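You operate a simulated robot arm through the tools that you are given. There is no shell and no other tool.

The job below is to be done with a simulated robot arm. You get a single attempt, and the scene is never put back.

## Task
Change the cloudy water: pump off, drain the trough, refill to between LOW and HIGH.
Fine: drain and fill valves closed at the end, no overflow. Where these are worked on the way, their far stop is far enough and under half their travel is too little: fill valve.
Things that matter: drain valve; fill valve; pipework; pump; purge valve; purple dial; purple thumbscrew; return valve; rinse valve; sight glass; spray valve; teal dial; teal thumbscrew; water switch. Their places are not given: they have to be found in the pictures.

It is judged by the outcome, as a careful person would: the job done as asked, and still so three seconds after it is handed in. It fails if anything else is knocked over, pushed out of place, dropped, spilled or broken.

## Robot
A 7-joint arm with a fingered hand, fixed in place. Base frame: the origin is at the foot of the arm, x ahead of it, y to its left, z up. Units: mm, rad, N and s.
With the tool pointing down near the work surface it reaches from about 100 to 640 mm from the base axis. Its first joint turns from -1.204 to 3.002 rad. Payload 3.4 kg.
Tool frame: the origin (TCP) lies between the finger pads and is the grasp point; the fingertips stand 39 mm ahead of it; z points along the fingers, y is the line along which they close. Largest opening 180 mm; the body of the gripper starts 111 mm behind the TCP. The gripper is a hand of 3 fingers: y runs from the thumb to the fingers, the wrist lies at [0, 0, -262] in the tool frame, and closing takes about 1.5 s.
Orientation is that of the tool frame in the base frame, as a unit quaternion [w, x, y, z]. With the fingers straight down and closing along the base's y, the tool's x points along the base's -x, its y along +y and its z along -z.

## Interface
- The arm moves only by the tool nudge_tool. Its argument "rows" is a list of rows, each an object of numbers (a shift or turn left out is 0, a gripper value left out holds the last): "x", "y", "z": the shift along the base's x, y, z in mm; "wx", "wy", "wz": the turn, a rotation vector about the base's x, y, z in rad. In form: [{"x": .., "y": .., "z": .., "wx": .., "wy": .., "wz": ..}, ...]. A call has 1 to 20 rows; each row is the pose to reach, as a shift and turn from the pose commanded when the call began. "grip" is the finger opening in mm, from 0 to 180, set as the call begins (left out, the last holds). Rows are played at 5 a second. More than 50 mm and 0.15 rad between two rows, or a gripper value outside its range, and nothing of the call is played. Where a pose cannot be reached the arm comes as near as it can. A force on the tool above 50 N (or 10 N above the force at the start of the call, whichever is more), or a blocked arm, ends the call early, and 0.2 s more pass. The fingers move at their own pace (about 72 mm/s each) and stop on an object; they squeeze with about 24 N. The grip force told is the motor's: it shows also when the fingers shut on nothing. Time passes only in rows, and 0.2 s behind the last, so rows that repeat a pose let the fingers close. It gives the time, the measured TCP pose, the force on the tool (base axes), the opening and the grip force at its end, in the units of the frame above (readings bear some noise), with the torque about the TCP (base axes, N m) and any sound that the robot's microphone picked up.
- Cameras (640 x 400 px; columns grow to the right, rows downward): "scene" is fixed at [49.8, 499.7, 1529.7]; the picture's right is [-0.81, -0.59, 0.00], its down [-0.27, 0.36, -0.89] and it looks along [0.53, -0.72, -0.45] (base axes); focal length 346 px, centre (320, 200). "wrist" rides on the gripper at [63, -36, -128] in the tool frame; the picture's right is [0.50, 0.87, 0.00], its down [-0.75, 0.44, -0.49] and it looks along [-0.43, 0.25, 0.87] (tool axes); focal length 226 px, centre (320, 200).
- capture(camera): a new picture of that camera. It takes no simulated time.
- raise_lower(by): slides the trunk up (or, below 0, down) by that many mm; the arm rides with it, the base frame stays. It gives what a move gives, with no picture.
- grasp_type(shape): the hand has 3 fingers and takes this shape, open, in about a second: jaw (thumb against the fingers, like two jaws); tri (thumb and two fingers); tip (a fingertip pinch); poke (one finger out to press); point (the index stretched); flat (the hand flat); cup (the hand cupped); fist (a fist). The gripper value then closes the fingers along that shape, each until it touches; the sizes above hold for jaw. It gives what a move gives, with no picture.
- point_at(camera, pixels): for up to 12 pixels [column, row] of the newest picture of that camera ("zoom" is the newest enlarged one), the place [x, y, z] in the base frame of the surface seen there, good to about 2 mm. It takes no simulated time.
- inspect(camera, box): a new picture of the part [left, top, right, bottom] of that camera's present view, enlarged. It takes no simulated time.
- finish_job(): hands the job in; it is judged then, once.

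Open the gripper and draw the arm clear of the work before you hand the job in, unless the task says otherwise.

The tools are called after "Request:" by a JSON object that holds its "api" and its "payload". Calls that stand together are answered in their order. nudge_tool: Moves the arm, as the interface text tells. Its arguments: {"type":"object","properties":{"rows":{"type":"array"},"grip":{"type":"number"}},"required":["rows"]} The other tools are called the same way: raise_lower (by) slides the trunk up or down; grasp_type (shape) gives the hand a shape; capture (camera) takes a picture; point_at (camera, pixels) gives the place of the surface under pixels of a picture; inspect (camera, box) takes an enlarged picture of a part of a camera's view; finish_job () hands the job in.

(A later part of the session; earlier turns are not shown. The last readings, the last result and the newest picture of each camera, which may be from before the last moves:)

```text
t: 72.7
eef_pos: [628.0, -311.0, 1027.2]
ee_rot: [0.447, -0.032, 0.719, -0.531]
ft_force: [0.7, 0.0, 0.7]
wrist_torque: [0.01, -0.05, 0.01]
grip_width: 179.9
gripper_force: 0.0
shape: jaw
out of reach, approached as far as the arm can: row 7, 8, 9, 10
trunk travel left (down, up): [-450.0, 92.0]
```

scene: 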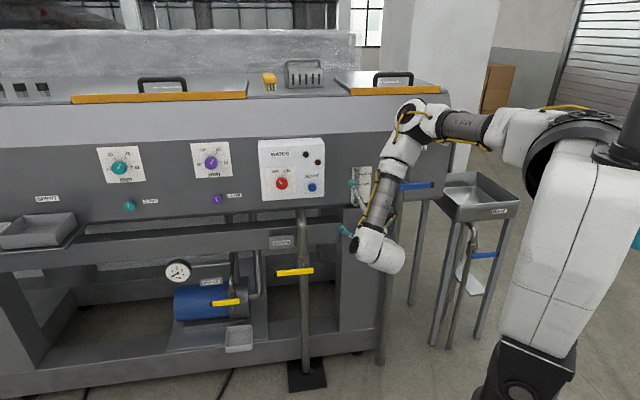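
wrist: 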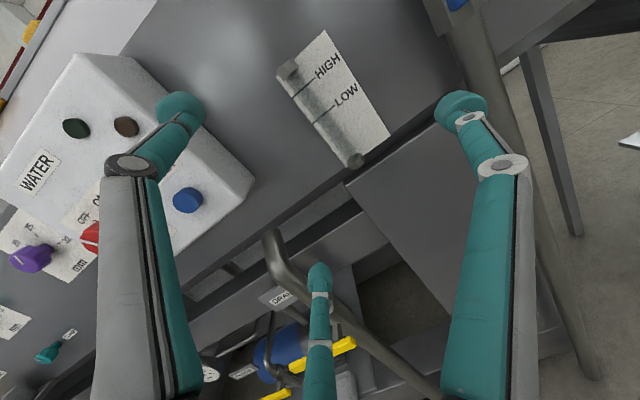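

That roll pushed the arm against another limit. I'll try pitching the tool down now (rotation about the face's horizontal axis) while drawing back slightly, and see if reach improves.

Request:
{"api": "nudge_tool", "payload": {"rows": [{"x": -4, "y": 4, "z": 5, "wx": 0.07, "wy": 0.07}, {"x": -8, "y": 8, "z": 10, "wx": 0.14, "wy": 0.14}, {"x": -12, "y": 12, "z": 15, "wx": 0.21, "wy": 0.21}, {"x": -16, "y": 16, "z": 20, "wx": 0.28, "wy": 0.28}, {"x": -20, "y": 20, "z": 25, "wx": 0.35, "wy": 0.35}, {"x": -20, "y": 20, "z": 25, "wx": 0.35, "wy": 0.35}]}}

Request:
{"api": "capture", "payload": {"camera": "scene"}}

Request:
{"api": "capture", "payload": {"camera": "wrist"}}

```text
t: 74.1
eef_pos: [605.3, -291.4, 1051.8]
ee_rot: [0.315, -0.047, 0.867, -0.384]
ft_force: [0.7, 0.0, 0.1]
wrist_torque: [0.02, 0.02, 0.0]
grip_width: 180.2
gripper_force: 0.1
shape: jaw
trunk travel left (down, up): [-450.0, 92.0]
```

```text
taken
```

scene: 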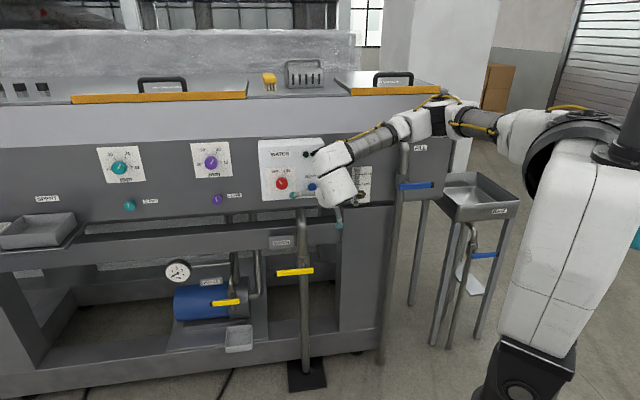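

```text
taken
```

wrist: 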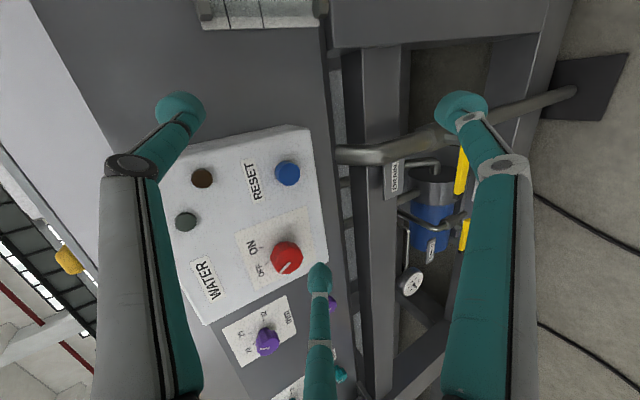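

With a 30° downward pitch the arm reaches normally again. I'll now move right and down toward the fill valve in steps, keeping the fingers 40 mm in front of the lever plane.

Request:
{"api": "nudge_tool", "payload": {"rows": [{"x": -28, "y": -28, "z": -14}, {"x": -56, "y": -56, "z": -28}, {"x": -84, "y": -84, "z": -42}, {"x": -112, "y": -112, "z": -56}, {"x": -112, "y": -112, "z": -56}]}}

Request:
{"api": "capture", "payload": {"camera": "scene"}}

```text
t: 75.3
eef_pos: [492.7, -402.5, 997.4]
ee_rot: [0.314, -0.047, 0.867, -0.385]
ft_force: [0.0, -0.1, -0.5]
wrist_torque: [-0.02, 0.01, -0.01]
grip_width: 180.0
gripper_force: 0.0
shape: jaw
trunk travel left (down, up): [-450.0, 92.0]
```

```text
taken
```

scene: 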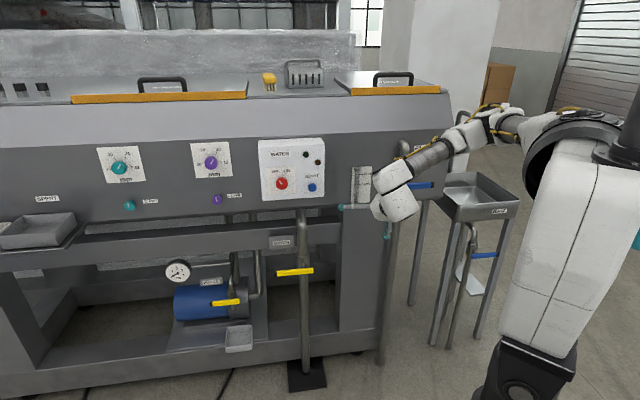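

That works, and the sight glass at (362,185) is visible from the scene camera. I'll continue to the standoff below and in front of the fill lever.

Request:
{"api": "nudge_tool", "payload": {"rows": [{"x": -28, "y": -28, "z": -15}, {"x": -56, "y": -56, "z": -30}, {"x": -84, "y": -84, "z": -45}, {"x": -110, "y": -110, "z": -61}, {"x": -110, "y": -110, "z": -61}]}}

Request:
{"api": "capture", "payload": {"camera": "scene"}}

Request:
{"api": "capture", "payload": {"camera": "wrist"}}

```text
t: 76.5
eef_pos: [423.1, -480.8, 946.9]
ee_rot: [0.296, -0.041, 0.873, -0.385]
ft_force: [0.7, 0.2, 0.2]
wrist_torque: [-0.02, 0.01, -0.05]
grip_width: 179.7
gripper_force: 0.0
shape: jaw
out of reach, approached as far as the arm can: row 3, 4, 5
trunk travel left (down, up): [-450.0, 92.0]
```

```text
taken
```

scene: 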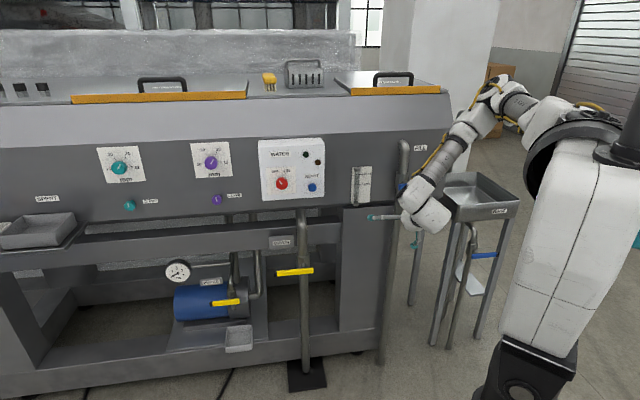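

```text
taken
```

wrist: 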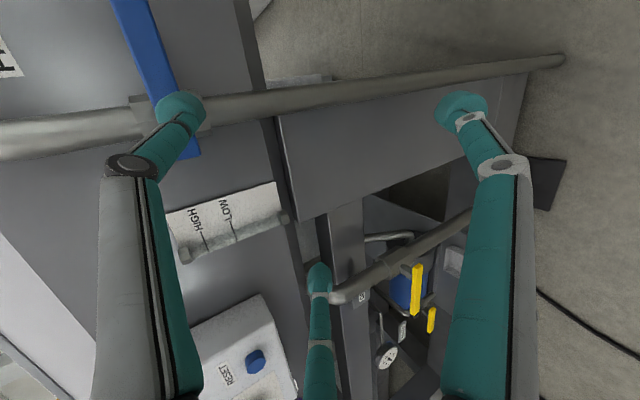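

The arm is folded tightly here, and pitching the tool further down should carry the wrist outward and free it. I'll pitch another 0.45 rad in place; the thumb tip stays about 30 mm short of the lever plane.

Request:
{"api": "nudge_tool", "payload": {"rows": [{"wx": 0.08, "wy": 0.08}, {"wx": 0.16, "wy": 0.16}, {"wx": 0.24, "wy": 0.24}, {"wx": 0.32, "wy": 0.32}, {"wx": 0.32, "wy": 0.32}]}}

Request:
{"api": "capture", "payload": {"camera": "scene"}}

Request:
{"api": "capture", "payload": {"camera": "wrist"}}

```text
t: 77.7
eef_pos: [423.3, -479.4, 945.2]
ee_rot: [0.176, -0.057, 0.955, -0.23]
ft_force: [0.0, 0.5, 0.7]
wrist_torque: [0.01, 0.0, -0.01]
grip_width: 179.8
gripper_force: 0.1
shape: jaw
trunk travel left (down, up): [-450.0, 92.0]
```

```text
taken
```

scene: 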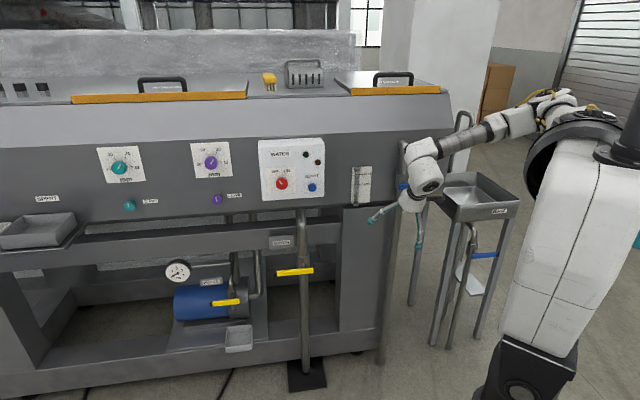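

```text
taken
```

wrist: 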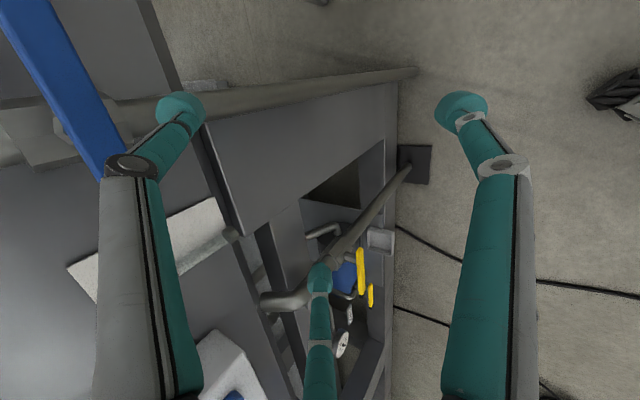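

The arm reaches comfortably now. I'll verify the thumb tip's position at (180,105) in the wrist picture and the lever's position before moving.

Request:
{"api": "point_at", "payload": {"camera": "wrist", "pixels": [[180, 105], [178, 97], [130, 167], [60, 80], [20, 15], [105, 150], [318, 270], [462, 105]]}}

Request:
{"api": "inspect", "payload": {"camera": "scene", "box": [350, 130, 450, 260]}}

```text
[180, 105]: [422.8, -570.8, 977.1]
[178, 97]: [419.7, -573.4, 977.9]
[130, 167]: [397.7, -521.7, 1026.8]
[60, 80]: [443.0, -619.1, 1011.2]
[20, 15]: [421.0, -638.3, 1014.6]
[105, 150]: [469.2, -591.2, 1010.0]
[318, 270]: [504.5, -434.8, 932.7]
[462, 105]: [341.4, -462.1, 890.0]
```

```text
3.08 times, centred on (400, 195) of scene
```

zoom: 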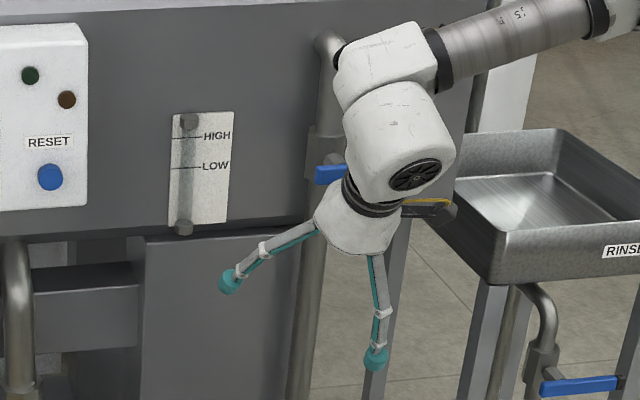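

The scene camera sees the whole sight glass. I'll move the thumb right to about 55 mm outboard of the fill valve's pivot and slightly lower, still in front of the lever.

Request:
{"api": "nudge_tool", "payload": {"rows": [{"x": -13, "y": -13, "z": -3}, {"x": -26, "y": -26, "z": -6}, {"x": -39, "y": -39, "z": -8}, {"x": -39, "y": -39, "z": -8}]}}

Request:
{"api": "capture", "payload": {"camera": "wrist"}}

```text
t: 78.7
eef_pos: [384.9, -516.5, 939.8]
ee_rot: [0.176, -0.057, 0.956, -0.23]
ft_force: [-0.2, -0.4, 0.0]
wrist_torque: [0.0, 0.01, -0.03]
grip_width: 180.0
gripper_force: 0.0
shape: jaw
trunk travel left (down, up): [-450.0, 92.0]
```

```text
taken
```

wrist: 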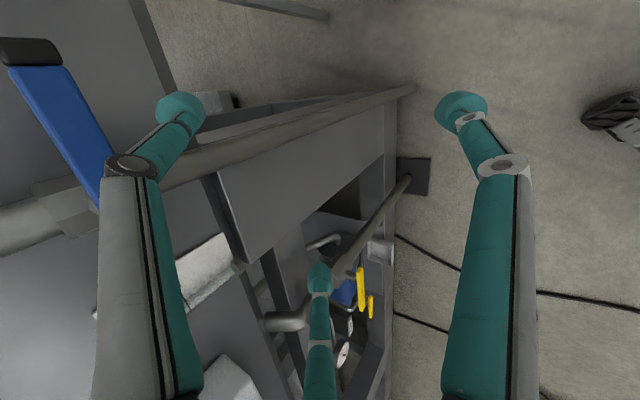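

The thumb tip is at about u=-153, z=954, below and in front of the lever. I'll advance 46 mm so it passes under the lever.

Request:
{"api": "nudge_tool", "payload": {"rows": [{"x": 8, "y": -8}, {"x": 16, "y": -16}, {"x": 24, "y": -24}, {"x": 32, "y": -32}, {"x": 32, "y": -32}]}}

Request:
{"api": "capture", "payload": {"camera": "wrist"}}

Request:
{"api": "inspect", "payload": {"camera": "scene", "box": [350, 130, 450, 260]}}

```text
t: 79.9
eef_pos: [415.1, -547.0, 938.9]
ee_rot: [0.177, -0.057, 0.955, -0.23]
ft_force: [-1.4, 0.0, 0.6]
wrist_torque: [0.0, 0.06, -0.02]
grip_width: 180.1
gripper_force: 0.0
shape: jaw
trunk travel left (down, up): [-450.0, 92.0]
```

```text
taken
```

wrist: 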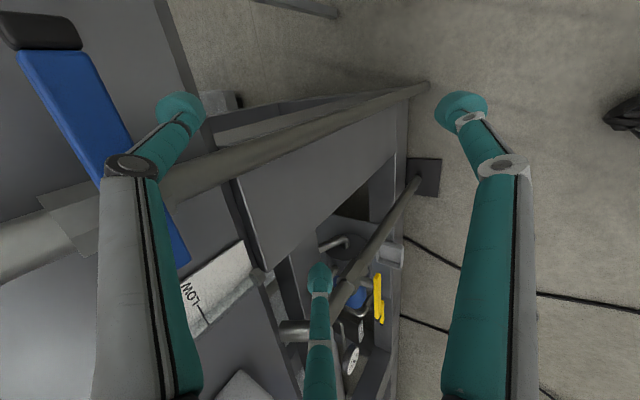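

```text
3.08 times, centred on (400, 195) of scene
```

zoom: 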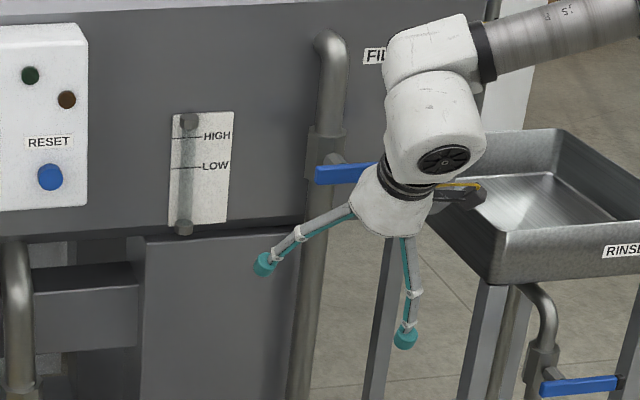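

Everything is in place with almost no force. I'll push up in small steps and watch the blue lever.

Request:
{"api": "nudge_tool", "payload": {"rows": [{"z": 5}, {"z": 10}, {"z": 15}, {"z": 20}]}}

Request:
{"api": "inspect", "payload": {"camera": "scene", "box": [350, 130, 450, 260]}}

Request:
{"api": "capture", "payload": {"camera": "wrist"}}

```text
t: 80.9
eef_pos: [414.4, -548.9, 959.0]
ee_rot: [0.177, -0.057, 0.955, -0.23]
ft_force: [0.1, 0.1, -0.6]
wrist_torque: [-0.01, 0.03, -0.02]
grip_width: 179.8
gripper_force: 0.1
shape: jaw
trunk travel left (down, up): [-450.0, 92.0]
```

```text
3.08 times, centred on (400, 195) of scene
```

zoom: 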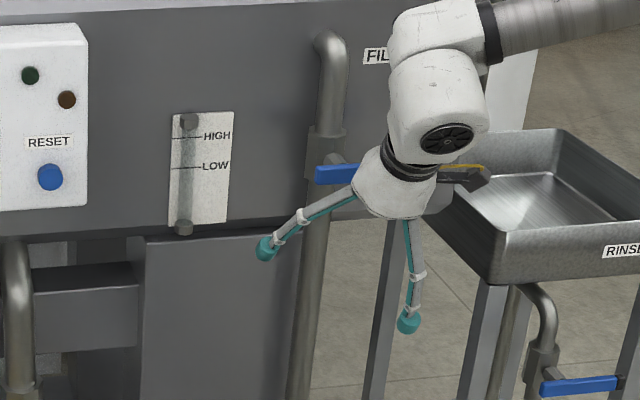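

```text
taken
```

wrist: 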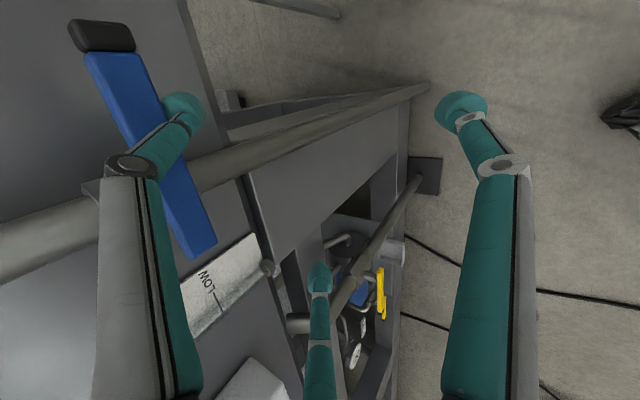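

No contact yet. I'll measure the gap between thumb and lever to be exact.

Request:
{"api": "point_at", "payload": {"camera": "wrist", "pixels": [[185, 105], [180, 97], [172, 133], [130, 167], [135, 110], [180, 190], [105, 40], [150, 100]]}}

Request:
{"api": "inspect", "payload": {"camera": "wrist", "box": [60, 0, 260, 260]}}

```text
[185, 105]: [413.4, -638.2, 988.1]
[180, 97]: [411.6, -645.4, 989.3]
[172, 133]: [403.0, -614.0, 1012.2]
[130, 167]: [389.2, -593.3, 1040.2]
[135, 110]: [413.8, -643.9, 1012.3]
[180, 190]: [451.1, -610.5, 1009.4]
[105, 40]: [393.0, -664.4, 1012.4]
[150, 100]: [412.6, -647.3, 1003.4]
```

```text
1.54 times, centred on (160, 130) of wrist
```

zoom: 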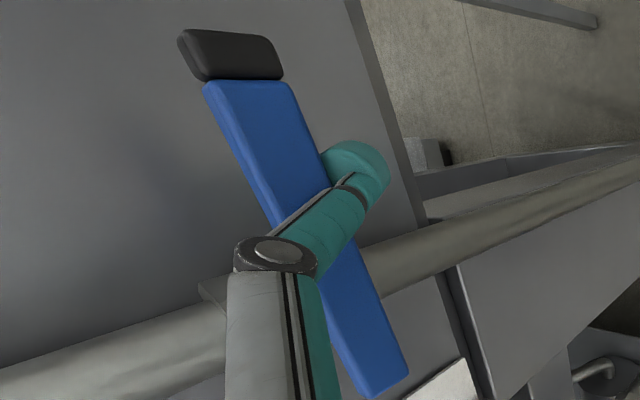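

The thumb tip is at z≈985, just under the lever's bottom edge. I'll push up another 15 mm.

Request:
{"api": "nudge_tool", "payload": {"rows": [{"z": 5}, {"z": 10}, {"z": 15}]}}

Request:
{"api": "inspect", "payload": {"camera": "scene", "box": [350, 130, 450, 260]}}

Request:
{"api": "inspect", "payload": {"camera": "wrist", "box": [60, 0, 260, 260]}}

```text
t: 81.7
eef_pos: [414.5, -548.0, 973.5]
ee_rot: [0.176, -0.056, 0.956, -0.23]
ft_force: [-7.3, 2.0, -4.6]
wrist_torque: [0.34, -0.17, -0.58]
grip_width: 179.3
gripper_force: 0.1
shape: jaw
trunk travel left (down, up): [-450.0, 92.0]
```

```text
3.08 times, centred on (400, 195) of scene
```

zoom: 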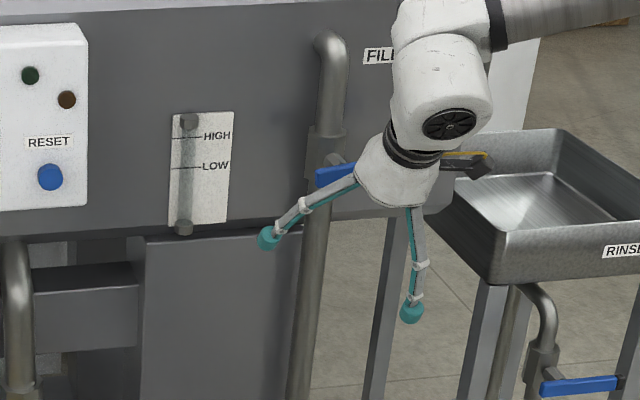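

```text
1.54 times, centred on (160, 130) of wrist
```

zoom: 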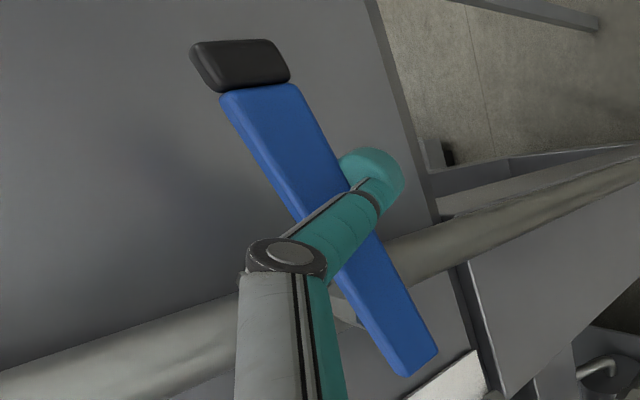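

Contact force is about 8 N and the lever looks slightly tilted. I'll measure its two ends for the angle.

Request:
{"api": "point_at", "payload": {"camera": "zoom", "pixels": [[240, 65], [265, 105], [300, 160], [370, 290], [405, 355], [360, 165], [280, 255]]}}

```text
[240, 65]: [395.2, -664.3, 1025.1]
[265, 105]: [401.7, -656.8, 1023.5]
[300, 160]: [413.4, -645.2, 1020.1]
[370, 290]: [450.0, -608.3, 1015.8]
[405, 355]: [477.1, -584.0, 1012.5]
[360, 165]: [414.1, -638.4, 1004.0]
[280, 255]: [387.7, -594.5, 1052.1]
```

The lever has turned 6° upward, so up is the opening direction. I'll sweep the thumb along the arc to bring the fill lever to vertical.

Request:
{"api": "nudge_tool", "payload": {"rows": [{"x": -0.5, "y": -0.5, "z": 8}, {"x": -0.5, "y": -0.5, "z": 16}, {"x": 0.5, "y": 0.5, "z": 24}, {"x": 2, "y": 2, "z": 32}, {"x": 4.5, "y": 4.5, "z": 40}, {"x": 8, "y": 8, "z": 48}, {"x": 12.5, "y": 12.5, "z": 55.5}, {"x": 18, "y": 18, "z": 61.5}]}}

Request:
{"api": "inspect", "payload": {"camera": "scene", "box": [350, 130, 450, 260]}}

Request:
{"api": "capture", "payload": {"camera": "wrist"}}

```text
t: 83.5
eef_pos: [434.3, -532.2, 1035.2]
ee_rot: [0.177, -0.056, 0.955, -0.23]
ft_force: [-3.2, -0.5, -2.2]
wrist_torque: [0.27, -0.04, -0.24]
grip_width: 179.6
gripper_force: 0.0
shape: jaw
trunk travel left (down, up): [-450.0, 92.0]
```

```text
3.08 times, centred on (400, 195) of scene
```

zoom: 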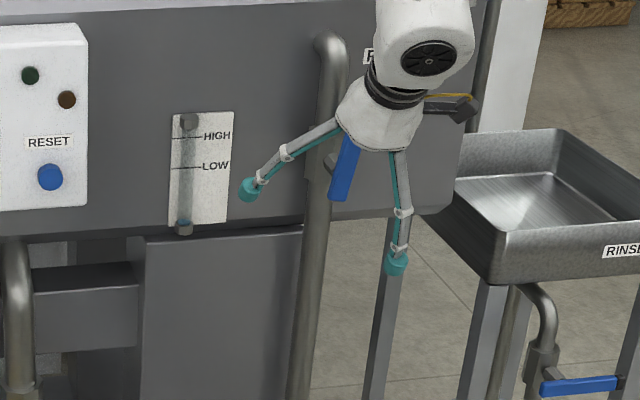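

```text
taken
```

wrist: 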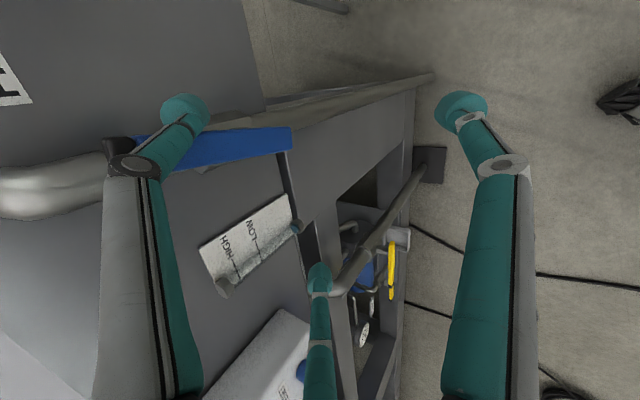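

The lever is around 70° and a blue trace is already appearing at the bottom of the glass. I'll push the last part to the far stop.

Request:
{"api": "nudge_tool", "payload": {"rows": [{"x": 6, "y": 6, "z": 4}, {"x": 12, "y": 12, "z": 7}, {"x": 17, "y": 17, "z": 8}]}}

Request:
{"api": "inspect", "payload": {"camera": "scene", "box": [350, 130, 450, 260]}}

Request:
{"api": "inspect", "payload": {"camera": "wrist", "box": [60, 50, 320, 300]}}

```text
t: 84.3
eef_pos: [444.3, -521.6, 1041.1]
ee_rot: [0.174, -0.052, 0.956, -0.23]
ft_force: [-25.2, -12.1, -10.8]
wrist_torque: [1.52, -0.77, -2.23]
grip_width: 179.9
gripper_force: 0.0
shape: jaw
trunk travel left (down, up): [-450.0, 92.0]
```

```text
3.08 times, centred on (400, 195) of scene
```

zoom: 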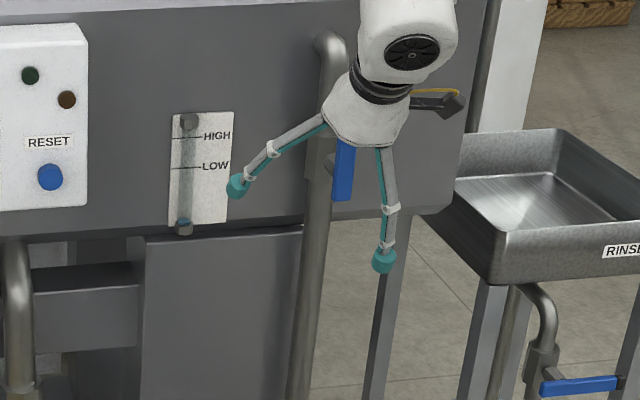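

```text
1.60 times, centred on (190, 175) of wrist
```

zoom: 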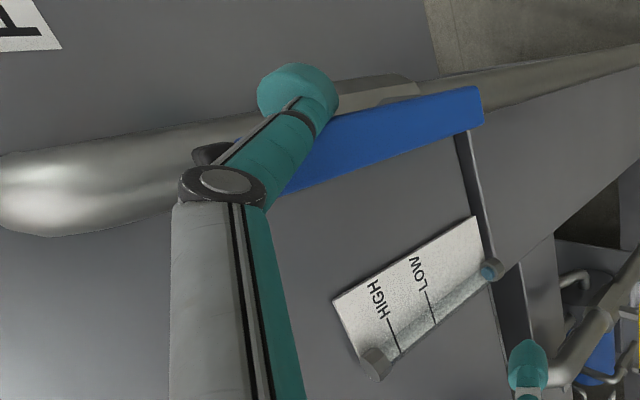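

The lever is at its far stop, fully open (30 N of contact), and water is rising at the bottom of the glass. I'll now take the thumb down and around the lever's short end to its left side, ready to push it closed.

Request:
{"api": "nudge_tool", "payload": {"rows": [{"x": -12, "y": -12}, {"x": -16, "y": -16, "z": -40}, {"x": -16, "y": -16, "z": -80}, {"x": -16, "y": -16, "z": -114}, {"x": 8, "y": 8, "z": -114}, {"x": 32, "y": 32, "z": -114}, {"x": 32, "y": 32, "z": -76}]}}

Request:
{"api": "inspect", "payload": {"camera": "scene", "box": [350, 130, 450, 260]}}

Request:
{"api": "capture", "payload": {"camera": "wrist"}}

```text
t: 85.9
eef_pos: [481.1, -482.4, 967.1]
ee_rot: [0.177, -0.057, 0.955, -0.23]
ft_force: [-0.7, -0.7, 0.5]
wrist_torque: [0.02, -0.05, 0.01]
grip_width: 179.9
gripper_force: 0.0
shape: jaw
trunk travel left (down, up): [-450.0, 92.0]
```

```text
3.08 times, centred on (400, 195) of scene
```

zoom: 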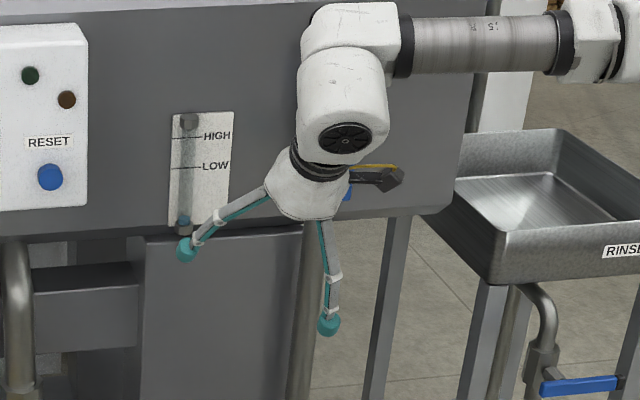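

```text
taken
```

wrist: 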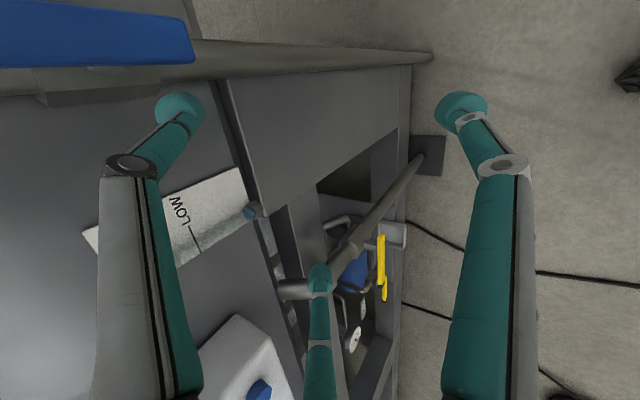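

The thumb is now on the left of the upright lever, and the water is still low in the glass at (183,218). I'll rise beside the lever to the pushing height.

Request:
{"api": "nudge_tool", "payload": {"rows": [{"z": 38}, {"z": 74}, {"z": 74}]}}

Request:
{"api": "inspect", "payload": {"camera": "scene", "box": [350, 130, 450, 260]}}

Request:
{"api": "capture", "payload": {"camera": "wrist"}}

```text
t: 86.7
eef_pos: [480.8, -482.5, 1041.6]
ee_rot: [0.177, -0.056, 0.955, -0.23]
ft_force: [-0.4, 0.2, 0.6]
wrist_torque: [-0.05, 0.01, 0.0]
grip_width: 180.1
gripper_force: 0.0
shape: jaw
trunk travel left (down, up): [-450.0, 92.0]
```

```text
3.08 times, centred on (400, 195) of scene
```

zoom: 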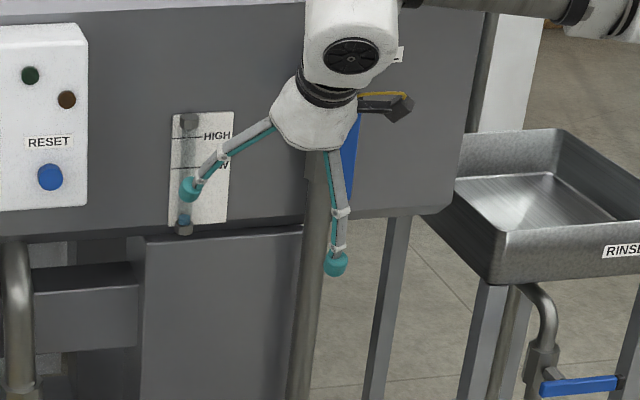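

```text
taken
```

wrist: 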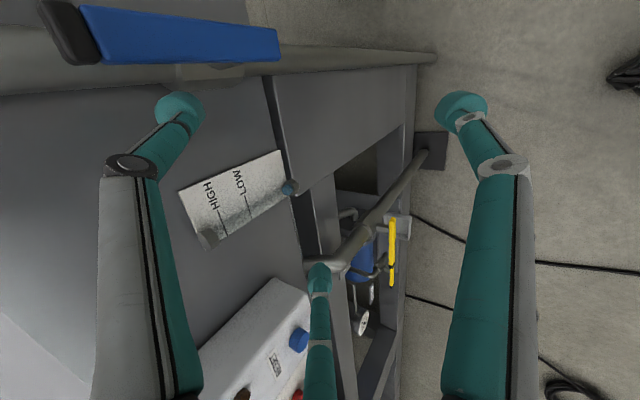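

The wrist camera has a clear view of the sight glass, between (205,240) and (290,187). I'll zoom in to read the level.

Request:
{"api": "inspect", "payload": {"camera": "wrist", "box": [170, 140, 310, 260]}}

```text
3.33 times, centred on (240, 200) of wrist
```

zoom: 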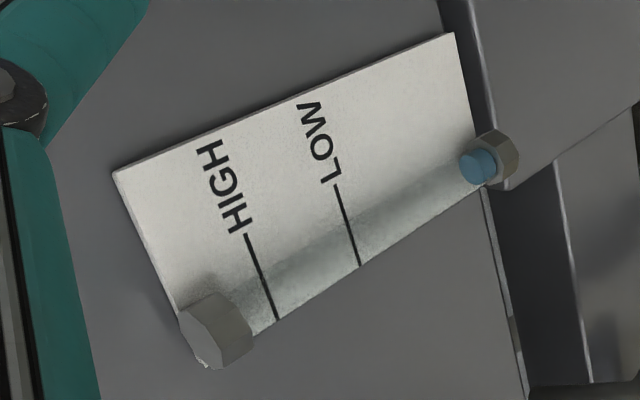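

Clean blue water is just above the bottom nut at (470,168), with LOW and HIGH well above it. At this rate it needs roughly 20+ s. I'll wait 4 s and re-measure.

Request:
{"api": "nudge_tool", "payload": {"rows": [{"z": 0}, {"z": 0}, {"z": 0}, {"z": 0}, {"z": 0}, {"z": 0}, {"z": 0}, {"z": 0}, {"z": 0}, {"z": 0}, {"z": 0}, {"z": 0}, {"z": 0}, {"z": 0}, {"z": 0}, {"z": 0}, {"z": 0}, {"z": 0}, {"z": 0}]}}

Request:
{"api": "inspect", "payload": {"camera": "wrist", "box": [170, 140, 310, 260]}}

```text
t: 90.7
eef_pos: [482.1, -482.7, 1040.7]
ee_rot: [0.177, -0.057, 0.955, -0.23]
ft_force: [-0.3, 0.3, 0.3]
wrist_torque: [0.01, -0.01, 0.01]
grip_width: 179.9
gripper_force: 0.0
shape: jaw
trunk travel left (down, up): [-450.0, 92.0]
```

```text
3.33 times, centred on (240, 200) of wrist
```

zoom: 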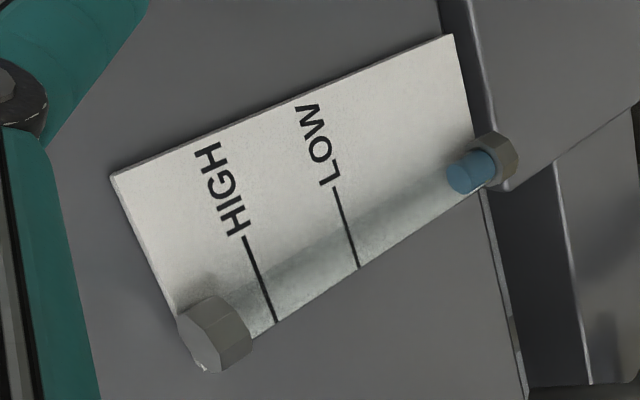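

The level rises about 3.5 zoom-px/s, from (468,170) to (456,178) in 4 s; LOW is around (350,238). It's slow, so I'll wait 8 s and check again.

Request:
{"api": "nudge_tool", "payload": {"rows": [{"z": 0}, {"z": 0}, {"z": 0}, {"z": 0}, {"z": 0}, {"z": 0}, {"z": 0}, {"z": 0}, {"z": 0}, {"z": 0}, {"z": 0}, {"z": 0}, {"z": 0}, {"z": 0}, {"z": 0}, {"z": 0}, {"z": 0}, {"z": 0}, {"z": 0}, {"z": 0}]}}

Request:
{"api": "nudge_tool", "payload": {"rows": [{"z": 0}, {"z": 0}, {"z": 0}, {"z": 0}, {"z": 0}, {"z": 0}, {"z": 0}, {"z": 0}, {"z": 0}, {"z": 0}, {"z": 0}, {"z": 0}, {"z": 0}, {"z": 0}, {"z": 0}, {"z": 0}, {"z": 0}, {"z": 0}, {"z": 0}, {"z": 0}]}}

Request:
{"api": "inspect", "payload": {"camera": "wrist", "box": [170, 140, 310, 260]}}

Request:
{"api": "capture", "payload": {"camera": "scene"}}

```text
t: 94.9
eef_pos: [482.0, -483.2, 1040.4]
ee_rot: [0.176, -0.057, 0.956, -0.23]
ft_force: [0.2, 0.2, -0.5]
wrist_torque: [0.01, 0.02, -0.01]
grip_width: 180.4
gripper_force: 0.1
shape: jaw
trunk travel left (down, up): [-450.0, 92.0]
```

```text
t: 99.1
eef_pos: [481.7, -483.2, 1040.6]
ee_rot: [0.176, -0.057, 0.955, -0.23]
ft_force: [0.7, -1.0, 0.4]
wrist_torque: [-0.01, -0.02, 0.01]
grip_width: 179.8
gripper_force: 0.0
shape: jaw
trunk travel left (down, up): [-450.0, 92.0]
```

```text
3.33 times, centred on (240, 200) of wrist
```

zoom: 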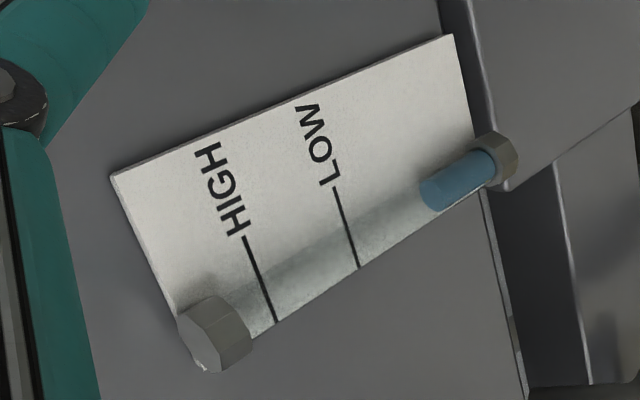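

```text
taken
```

scene: 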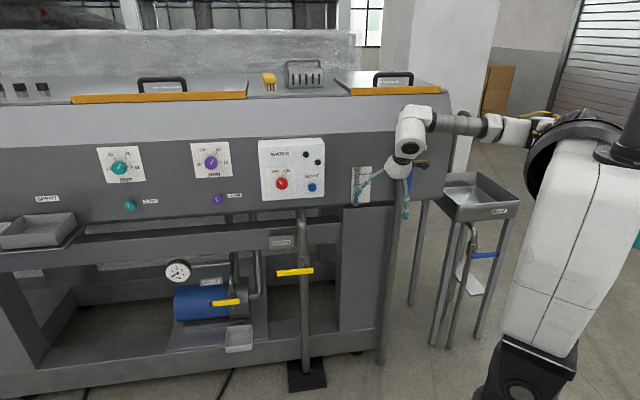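

Level is at (432,195) in the zoom, rising steadily. Because the tube stands off the plate there is some parallax, so I'll measure actual heights of the water top and the LOW/HIGH lines.

Request:
{"api": "point_at", "payload": {"camera": "zoom", "pixels": [[436, 192], [424, 200], [450, 188], [340, 210], [352, 250], [252, 255], [270, 305], [485, 170], [390, 222], [330, 252], [265, 290], [215, 340]]}}

```text
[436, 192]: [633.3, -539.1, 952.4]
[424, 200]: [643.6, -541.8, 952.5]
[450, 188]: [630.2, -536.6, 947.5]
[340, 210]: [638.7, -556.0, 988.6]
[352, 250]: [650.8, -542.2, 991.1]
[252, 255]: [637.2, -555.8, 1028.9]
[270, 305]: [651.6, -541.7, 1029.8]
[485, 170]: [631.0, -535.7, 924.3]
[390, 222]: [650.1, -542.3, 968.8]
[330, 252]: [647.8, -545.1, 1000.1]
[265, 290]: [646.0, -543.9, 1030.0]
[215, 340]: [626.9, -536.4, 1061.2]
```

Water top is at z≈952; LOW is z≈990 and HIGH is z≈1029. At about 1.5 mm/s, I need roughly 37 s to reach mid-range (~1010). I'll wait about 17 s and measure again.

Request:
{"api": "nudge_tool", "payload": {"rows": [{"z": 0}, {"z": 0}, {"z": 0}, {"z": 0}, {"z": 0}, {"z": 0}, {"z": 0}, {"z": 0}, {"z": 0}, {"z": 0}, {"z": 0}, {"z": 0}, {"z": 0}, {"z": 0}, {"z": 0}, {"z": 0}, {"z": 0}, {"z": 0}, {"z": 0}, {"z": 0}]}}

Request:
{"api": "nudge_tool", "payload": {"rows": [{"z": 0}, {"z": 0}, {"z": 0}, {"z": 0}, {"z": 0}, {"z": 0}, {"z": 0}, {"z": 0}, {"z": 0}, {"z": 0}, {"z": 0}, {"z": 0}, {"z": 0}, {"z": 0}, {"z": 0}, {"z": 0}, {"z": 0}, {"z": 0}, {"z": 0}, {"z": 0}]}}

Request:
{"api": "nudge_tool", "payload": {"rows": [{"z": 0}, {"z": 0}, {"z": 0}, {"z": 0}, {"z": 0}, {"z": 0}, {"z": 0}, {"z": 0}, {"z": 0}, {"z": 0}, {"z": 0}, {"z": 0}, {"z": 0}, {"z": 0}, {"z": 0}, {"z": 0}, {"z": 0}, {"z": 0}, {"z": 0}, {"z": 0}]}}

Request:
{"api": "nudge_tool", "payload": {"rows": [{"z": 0}, {"z": 0}, {"z": 0}, {"z": 0}, {"z": 0}, {"z": 0}, {"z": 0}, {"z": 0}, {"z": 0}, {"z": 0}, {"z": 0}, {"z": 0}, {"z": 0}, {"z": 0}, {"z": 0}, {"z": 0}, {"z": 0}, {"z": 0}, {"z": 0}, {"z": 0}]}}

Request:
{"api": "inspect", "payload": {"camera": "wrist", "box": [170, 140, 310, 260]}}

```text
t: 103.3
eef_pos: [482.3, -483.1, 1039.1]
ee_rot: [0.176, -0.058, 0.956, -0.229]
ft_force: [-0.1, -1.0, 0.0]
wrist_torque: [0.01, 0.04, 0.02]
grip_width: 179.9
gripper_force: 0.1
shape: jaw
trunk travel left (down, up): [-450.0, 92.0]
```

```text
t: 107.5
eef_pos: [482.5, -481.6, 1040.3]
ee_rot: [0.176, -0.057, 0.956, -0.229]
ft_force: [0.2, -0.5, -0.4]
wrist_torque: [0.02, -0.01, -0.02]
grip_width: 180.0
gripper_force: 0.0
shape: jaw
trunk travel left (down, up): [-450.0, 92.0]
```

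```text
t: 111.7
eef_pos: [481.6, -483.3, 1040.2]
ee_rot: [0.177, -0.057, 0.955, -0.23]
ft_force: [1.0, -0.9, -0.7]
wrist_torque: [0.04, -0.03, 0.02]
grip_width: 179.8
gripper_force: 0.0
shape: jaw
trunk travel left (down, up): [-450.0, 92.0]
```

```text
t: 115.9
eef_pos: [482.3, -482.4, 1040.7]
ee_rot: [0.176, -0.057, 0.955, -0.23]
ft_force: [1.0, -0.6, -0.3]
wrist_torque: [0.03, -0.01, -0.01]
grip_width: 180.0
gripper_force: 0.0
shape: jaw
trunk travel left (down, up): [-450.0, 92.0]
```

```text
3.33 times, centred on (240, 200) of wrist
```

zoom: 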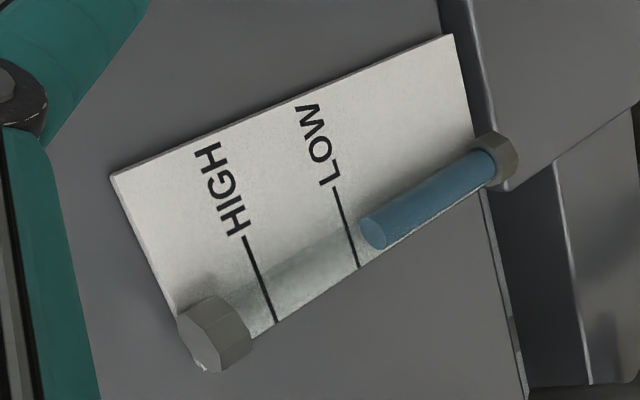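

Request:
{"api": "point_at", "payload": {"camera": "zoom", "pixels": [[374, 232], [380, 225], [368, 236], [385, 225], [395, 215]]}}

```text
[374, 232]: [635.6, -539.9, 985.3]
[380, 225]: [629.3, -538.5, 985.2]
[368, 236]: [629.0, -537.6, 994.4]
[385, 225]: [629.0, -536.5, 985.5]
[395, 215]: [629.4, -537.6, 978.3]
```

The water top is at z≈985 (LOW is 990), rising about 2 mm/s. I'll wait another 8.4 s to bring it to about z≈1002, then close.

Request:
{"api": "nudge_tool", "payload": {"rows": [{"z": 0}, {"z": 0}, {"z": 0}, {"z": 0}, {"z": 0}, {"z": 0}, {"z": 0}, {"z": 0}, {"z": 0}, {"z": 0}, {"z": 0}, {"z": 0}, {"z": 0}, {"z": 0}, {"z": 0}, {"z": 0}, {"z": 0}, {"z": 0}, {"z": 0}, {"z": 0}]}}

Request:
{"api": "nudge_tool", "payload": {"rows": [{"z": 0}, {"z": 0}, {"z": 0}, {"z": 0}, {"z": 0}, {"z": 0}, {"z": 0}, {"z": 0}, {"z": 0}, {"z": 0}, {"z": 0}, {"z": 0}, {"z": 0}, {"z": 0}, {"z": 0}, {"z": 0}, {"z": 0}, {"z": 0}]}}

Request:
{"api": "inspect", "payload": {"camera": "wrist", "box": [170, 140, 310, 260]}}

```text
t: 120.1
eef_pos: [481.8, -483.3, 1040.8]
ee_rot: [0.176, -0.056, 0.955, -0.231]
ft_force: [0.1, 1.1, 0.8]
wrist_torque: [-0.03, 0.01, 0.0]
grip_width: 179.9
gripper_force: 0.2
shape: jaw
trunk travel left (down, up): [-450.0, 92.0]
```

```text
t: 123.9
eef_pos: [481.6, -482.9, 1039.8]
ee_rot: [0.176, -0.057, 0.955, -0.23]
ft_force: [0.7, 0.1, 0.4]
wrist_torque: [0.04, -0.01, -0.01]
grip_width: 179.9
gripper_force: 0.1
shape: jaw
trunk travel left (down, up): [-450.0, 92.0]
```

```text
3.33 times, centred on (240, 200) of wrist
```

zoom: 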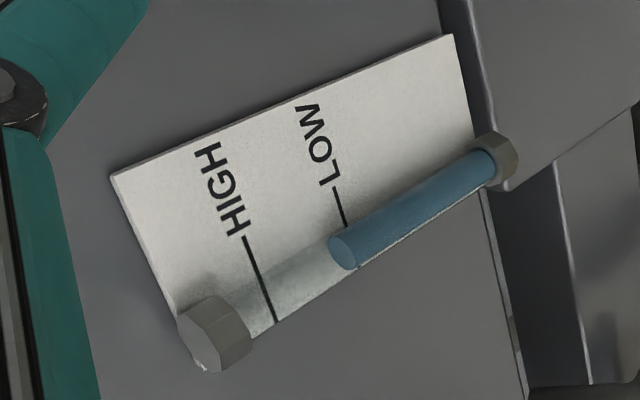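

Request:
{"api": "point_at", "payload": {"camera": "zoom", "pixels": [[343, 252], [348, 246], [340, 240], [352, 250], [258, 270]]}}

```text
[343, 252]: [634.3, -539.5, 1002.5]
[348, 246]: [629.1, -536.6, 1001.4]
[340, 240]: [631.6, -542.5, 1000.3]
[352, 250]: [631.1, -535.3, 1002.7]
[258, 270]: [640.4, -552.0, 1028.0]
```

Water top is at z≈1002, between LOW (990) and HIGH (1029). I'll close the fill valve now by sweeping the thumb right and down along the arc.

Request:
{"api": "nudge_tool", "payload": {"rows": [{"x": -11.7, "y": -11.7, "z": -1}, {"x": -20.9, "y": -20.9, "z": 2}, {"x": -30.6, "y": -30.6, "z": 3}, {"x": -40.8, "y": -40.8, "z": 1}, {"x": -50.7, "y": -50.7, "z": -5}, {"x": -59.5, "y": -59.5, "z": -15}, {"x": -64, "y": -64, "z": -23}, {"x": -66.5, "y": -66.5, "z": -29}]}}

Request:
{"api": "inspect", "payload": {"camera": "scene", "box": [350, 130, 450, 260]}}

Request:
{"api": "capture", "payload": {"camera": "wrist"}}

```text
t: 125.7
eef_pos: [416.5, -550.7, 1011.1]
ee_rot: [0.176, -0.057, 0.955, -0.23]
ft_force: [2.5, 0.7, 1.8]
wrist_torque: [-0.21, 0.03, 0.32]
grip_width: 180.0
gripper_force: 0.3
shape: jaw
trunk travel left (down, up): [-450.0, 92.0]
```

```text
3.08 times, centred on (400, 195) of scene
```

zoom: 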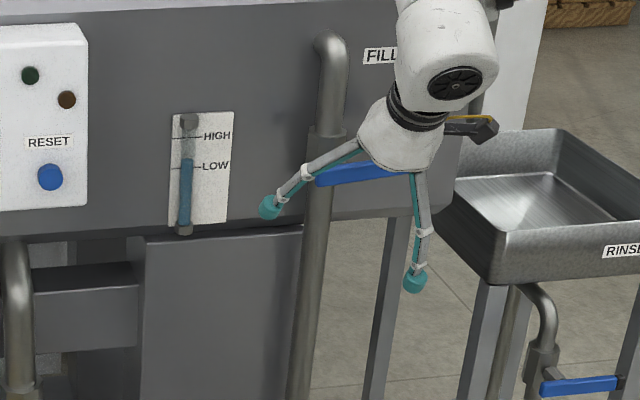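

```text
taken
```

wrist: 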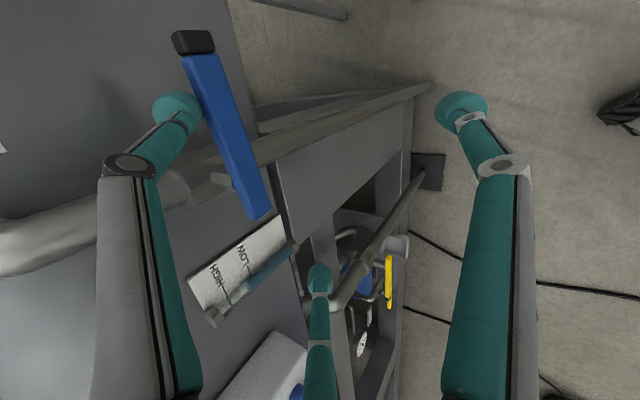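

The lever is nearly horizontal with about 12° left. I'll push down the rest to its closed stop.

Request:
{"api": "nudge_tool", "payload": {"rows": [{"x": -1, "y": -1, "z": -6}, {"x": -1.5, "y": -1.5, "z": -12}, {"x": -1.5, "y": -1.5, "z": -17}, {"x": -1.5, "y": -1.5, "z": -21}]}}

Request:
{"api": "inspect", "payload": {"camera": "scene", "box": [350, 130, 450, 260]}}

Request:
{"api": "capture", "payload": {"camera": "wrist"}}

```text
t: 126.7
eef_pos: [415.5, -548.4, 993.8]
ee_rot: [0.177, -0.057, 0.955, -0.231]
ft_force: [6.1, 2.1, 15.1]
wrist_torque: [-1.51, 0.02, 0.73]
grip_width: 180.0
gripper_force: 0.0
shape: jaw
trunk travel left (down, up): [-450.0, 92.0]
```

```text
3.08 times, centred on (400, 195) of scene
```

zoom: 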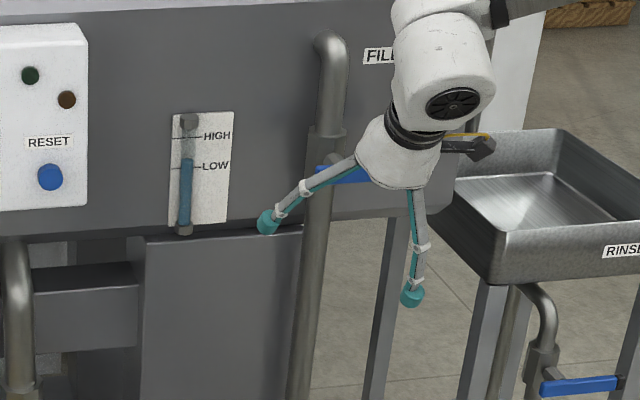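

```text
taken
```

wrist: 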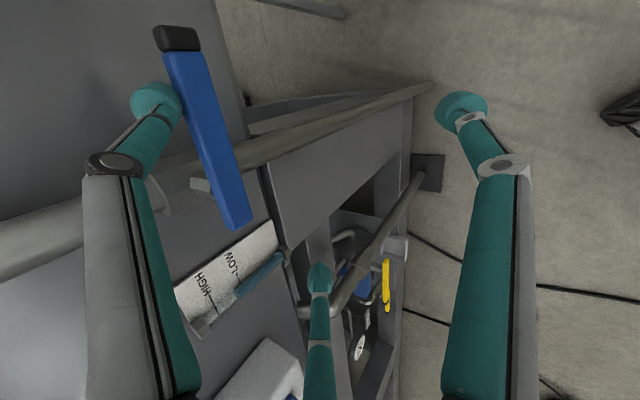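

Force has risen to 15 N, so it should be at the stop. I'll measure the lever's two ends and the water top.

Request:
{"api": "point_at", "payload": {"camera": "wrist", "pixels": [[178, 38], [190, 70], [205, 115], [225, 165], [238, 212], [240, 293], [236, 296]]}}

Request:
{"api": "inspect", "payload": {"camera": "wrist", "box": [170, 210, 310, 340]}}

```text
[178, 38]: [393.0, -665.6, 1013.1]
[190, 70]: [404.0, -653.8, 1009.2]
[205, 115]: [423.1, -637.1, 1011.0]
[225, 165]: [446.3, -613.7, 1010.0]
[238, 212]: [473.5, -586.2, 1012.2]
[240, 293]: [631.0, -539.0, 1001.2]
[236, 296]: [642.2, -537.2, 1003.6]
```

```text
3.08 times, centred on (240, 275) of wrist
```

zoom: 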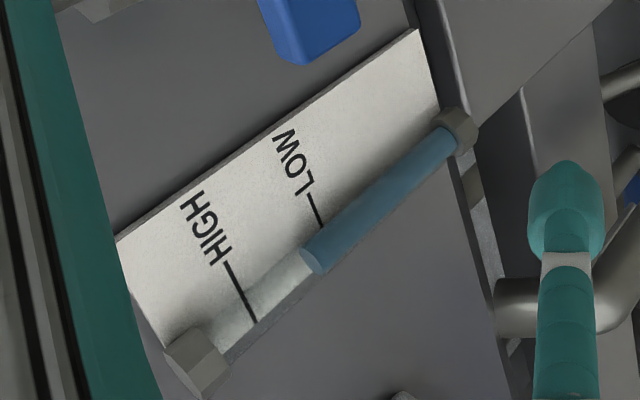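

The lever is level (all points z≈1009–1013), so the fill valve is closed, and the water stands at z≈1002–1003, between LOW and HIGH. I'll lift off, pitch the tool down a bit for reach, and back away.

Request:
{"api": "nudge_tool", "payload": {"rows": [{"z": 15}, {"z": 30}, {"z": 42, "wx": 0.09, "wy": 0.09}, {"z": 50, "wx": 0.18, "wy": 0.18}, {"x": -12, "y": 12, "z": 50, "wx": 0.18, "wy": 0.18}, {"x": -26, "y": 26, "z": 50, "wx": 0.18, "wy": 0.18}, {"x": -40, "y": 40, "z": 50, "wx": 0.18, "wy": 0.18}, {"x": -56, "y": 56, "z": 50, "wx": 0.18, "wy": 0.18}, {"x": -56, "y": 56, "z": 50, "wx": 0.18, "wy": 0.18}]}}

Request:
{"api": "capture", "payload": {"camera": "scene"}}

Request:
{"api": "inspect", "payload": {"camera": "scene", "box": [340, 150, 450, 230]}}

Request:
{"api": "capture", "payload": {"camera": "wrist"}}

```text
t: 128.7
eef_pos: [359.8, -494.7, 1039.8]
ee_rot: [0.094, -0.062, 0.984, -0.138]
ft_force: [0.7, 0.5, 0.0]
wrist_torque: [0.02, 0.0, -0.04]
grip_width: 179.9
gripper_force: 0.1
shape: jaw
trunk travel left (down, up): [-450.0, 92.0]
```

```text
taken
```

scene: 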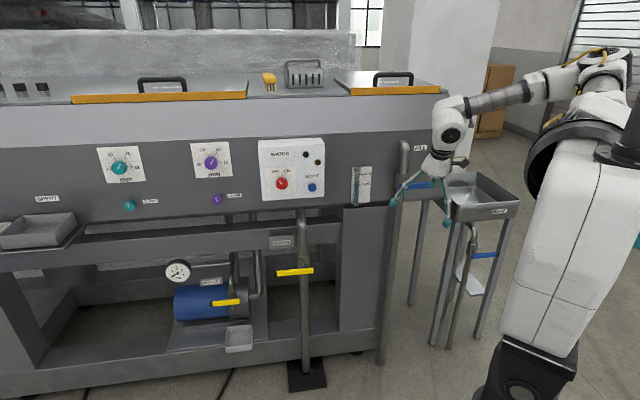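

```text
5.00 times, centred on (395, 190) of scene
```

zoom: 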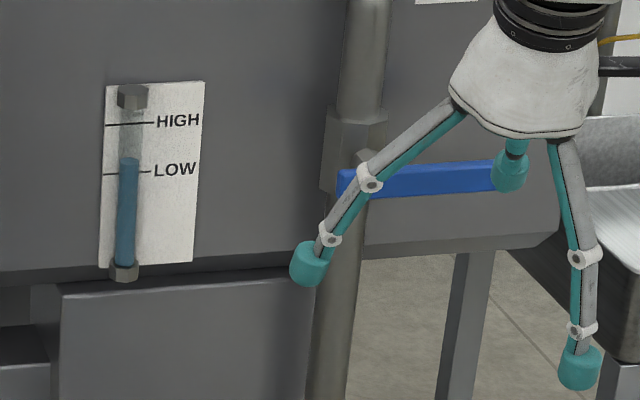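

```text
taken
```

wrist: 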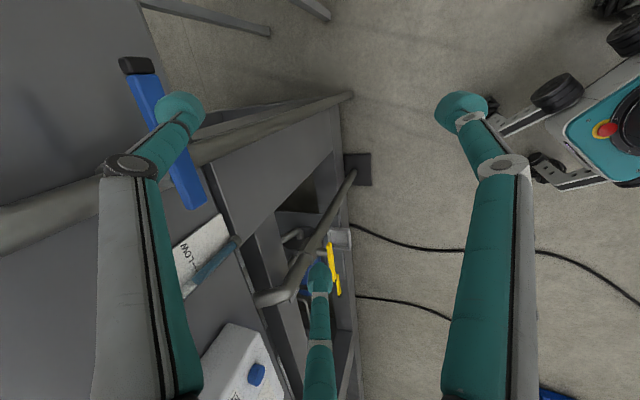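

Both the fill lever and hand are clear of each other. I'll measure the water height, then keep retreating and check that the level stays constant.

Request:
{"api": "point_at", "payload": {"camera": "zoom", "pixels": [[129, 160], [129, 164], [143, 123], [143, 171], [112, 125], [112, 174], [350, 185], [480, 172]]}}

Request:
{"api": "nudge_tool", "payload": {"rows": [{"x": -15, "y": 15, "z": 5}, {"x": -30, "y": 30, "z": 10}, {"x": -30, "y": 45, "z": 15}, {"x": -30, "y": 70, "z": 20}, {"x": -30, "y": 95, "z": 25}, {"x": -30, "y": 120, "z": 30}, {"x": -30, "y": 120, "z": 30}, {"x": -30, "y": 120, "z": 30}, {"x": -30, "y": 120, "z": 30}, {"x": -30, "y": 120, "z": 30}]}}

Request:
{"api": "inspect", "payload": {"camera": "scene", "box": [340, 150, 450, 230]}}

Request:
{"api": "capture", "payload": {"camera": "scene"}}

```text
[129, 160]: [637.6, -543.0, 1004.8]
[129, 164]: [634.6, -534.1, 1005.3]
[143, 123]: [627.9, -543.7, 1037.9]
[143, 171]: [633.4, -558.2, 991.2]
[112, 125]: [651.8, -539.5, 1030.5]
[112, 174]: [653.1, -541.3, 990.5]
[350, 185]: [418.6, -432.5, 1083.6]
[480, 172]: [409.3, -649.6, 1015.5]
```

```text
t: 130.9
eef_pos: [329.5, -376.0, 1070.1]
ee_rot: [0.094, -0.06, 0.984, -0.138]
ft_force: [0.7, 1.2, -0.2]
wrist_torque: [0.0, 0.0, 0.03]
grip_width: 180.0
gripper_force: 0.1
shape: jaw
trunk travel left (down, up): [-450.0, 92.0]
```

```text
5.00 times, centred on (395, 190) of scene
```

zoom: 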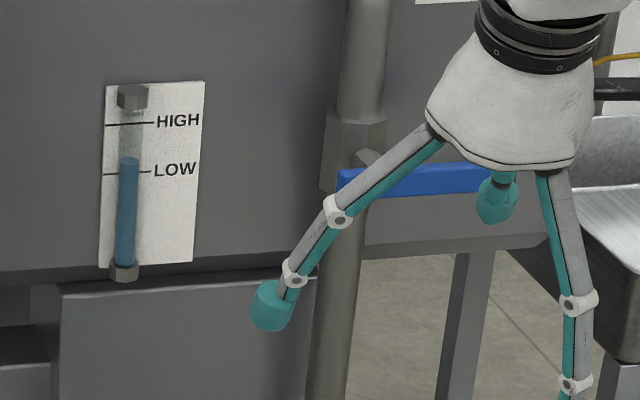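

```text
taken
```

scene: 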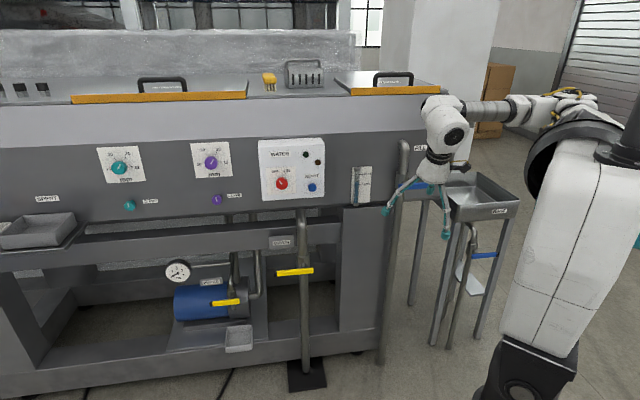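

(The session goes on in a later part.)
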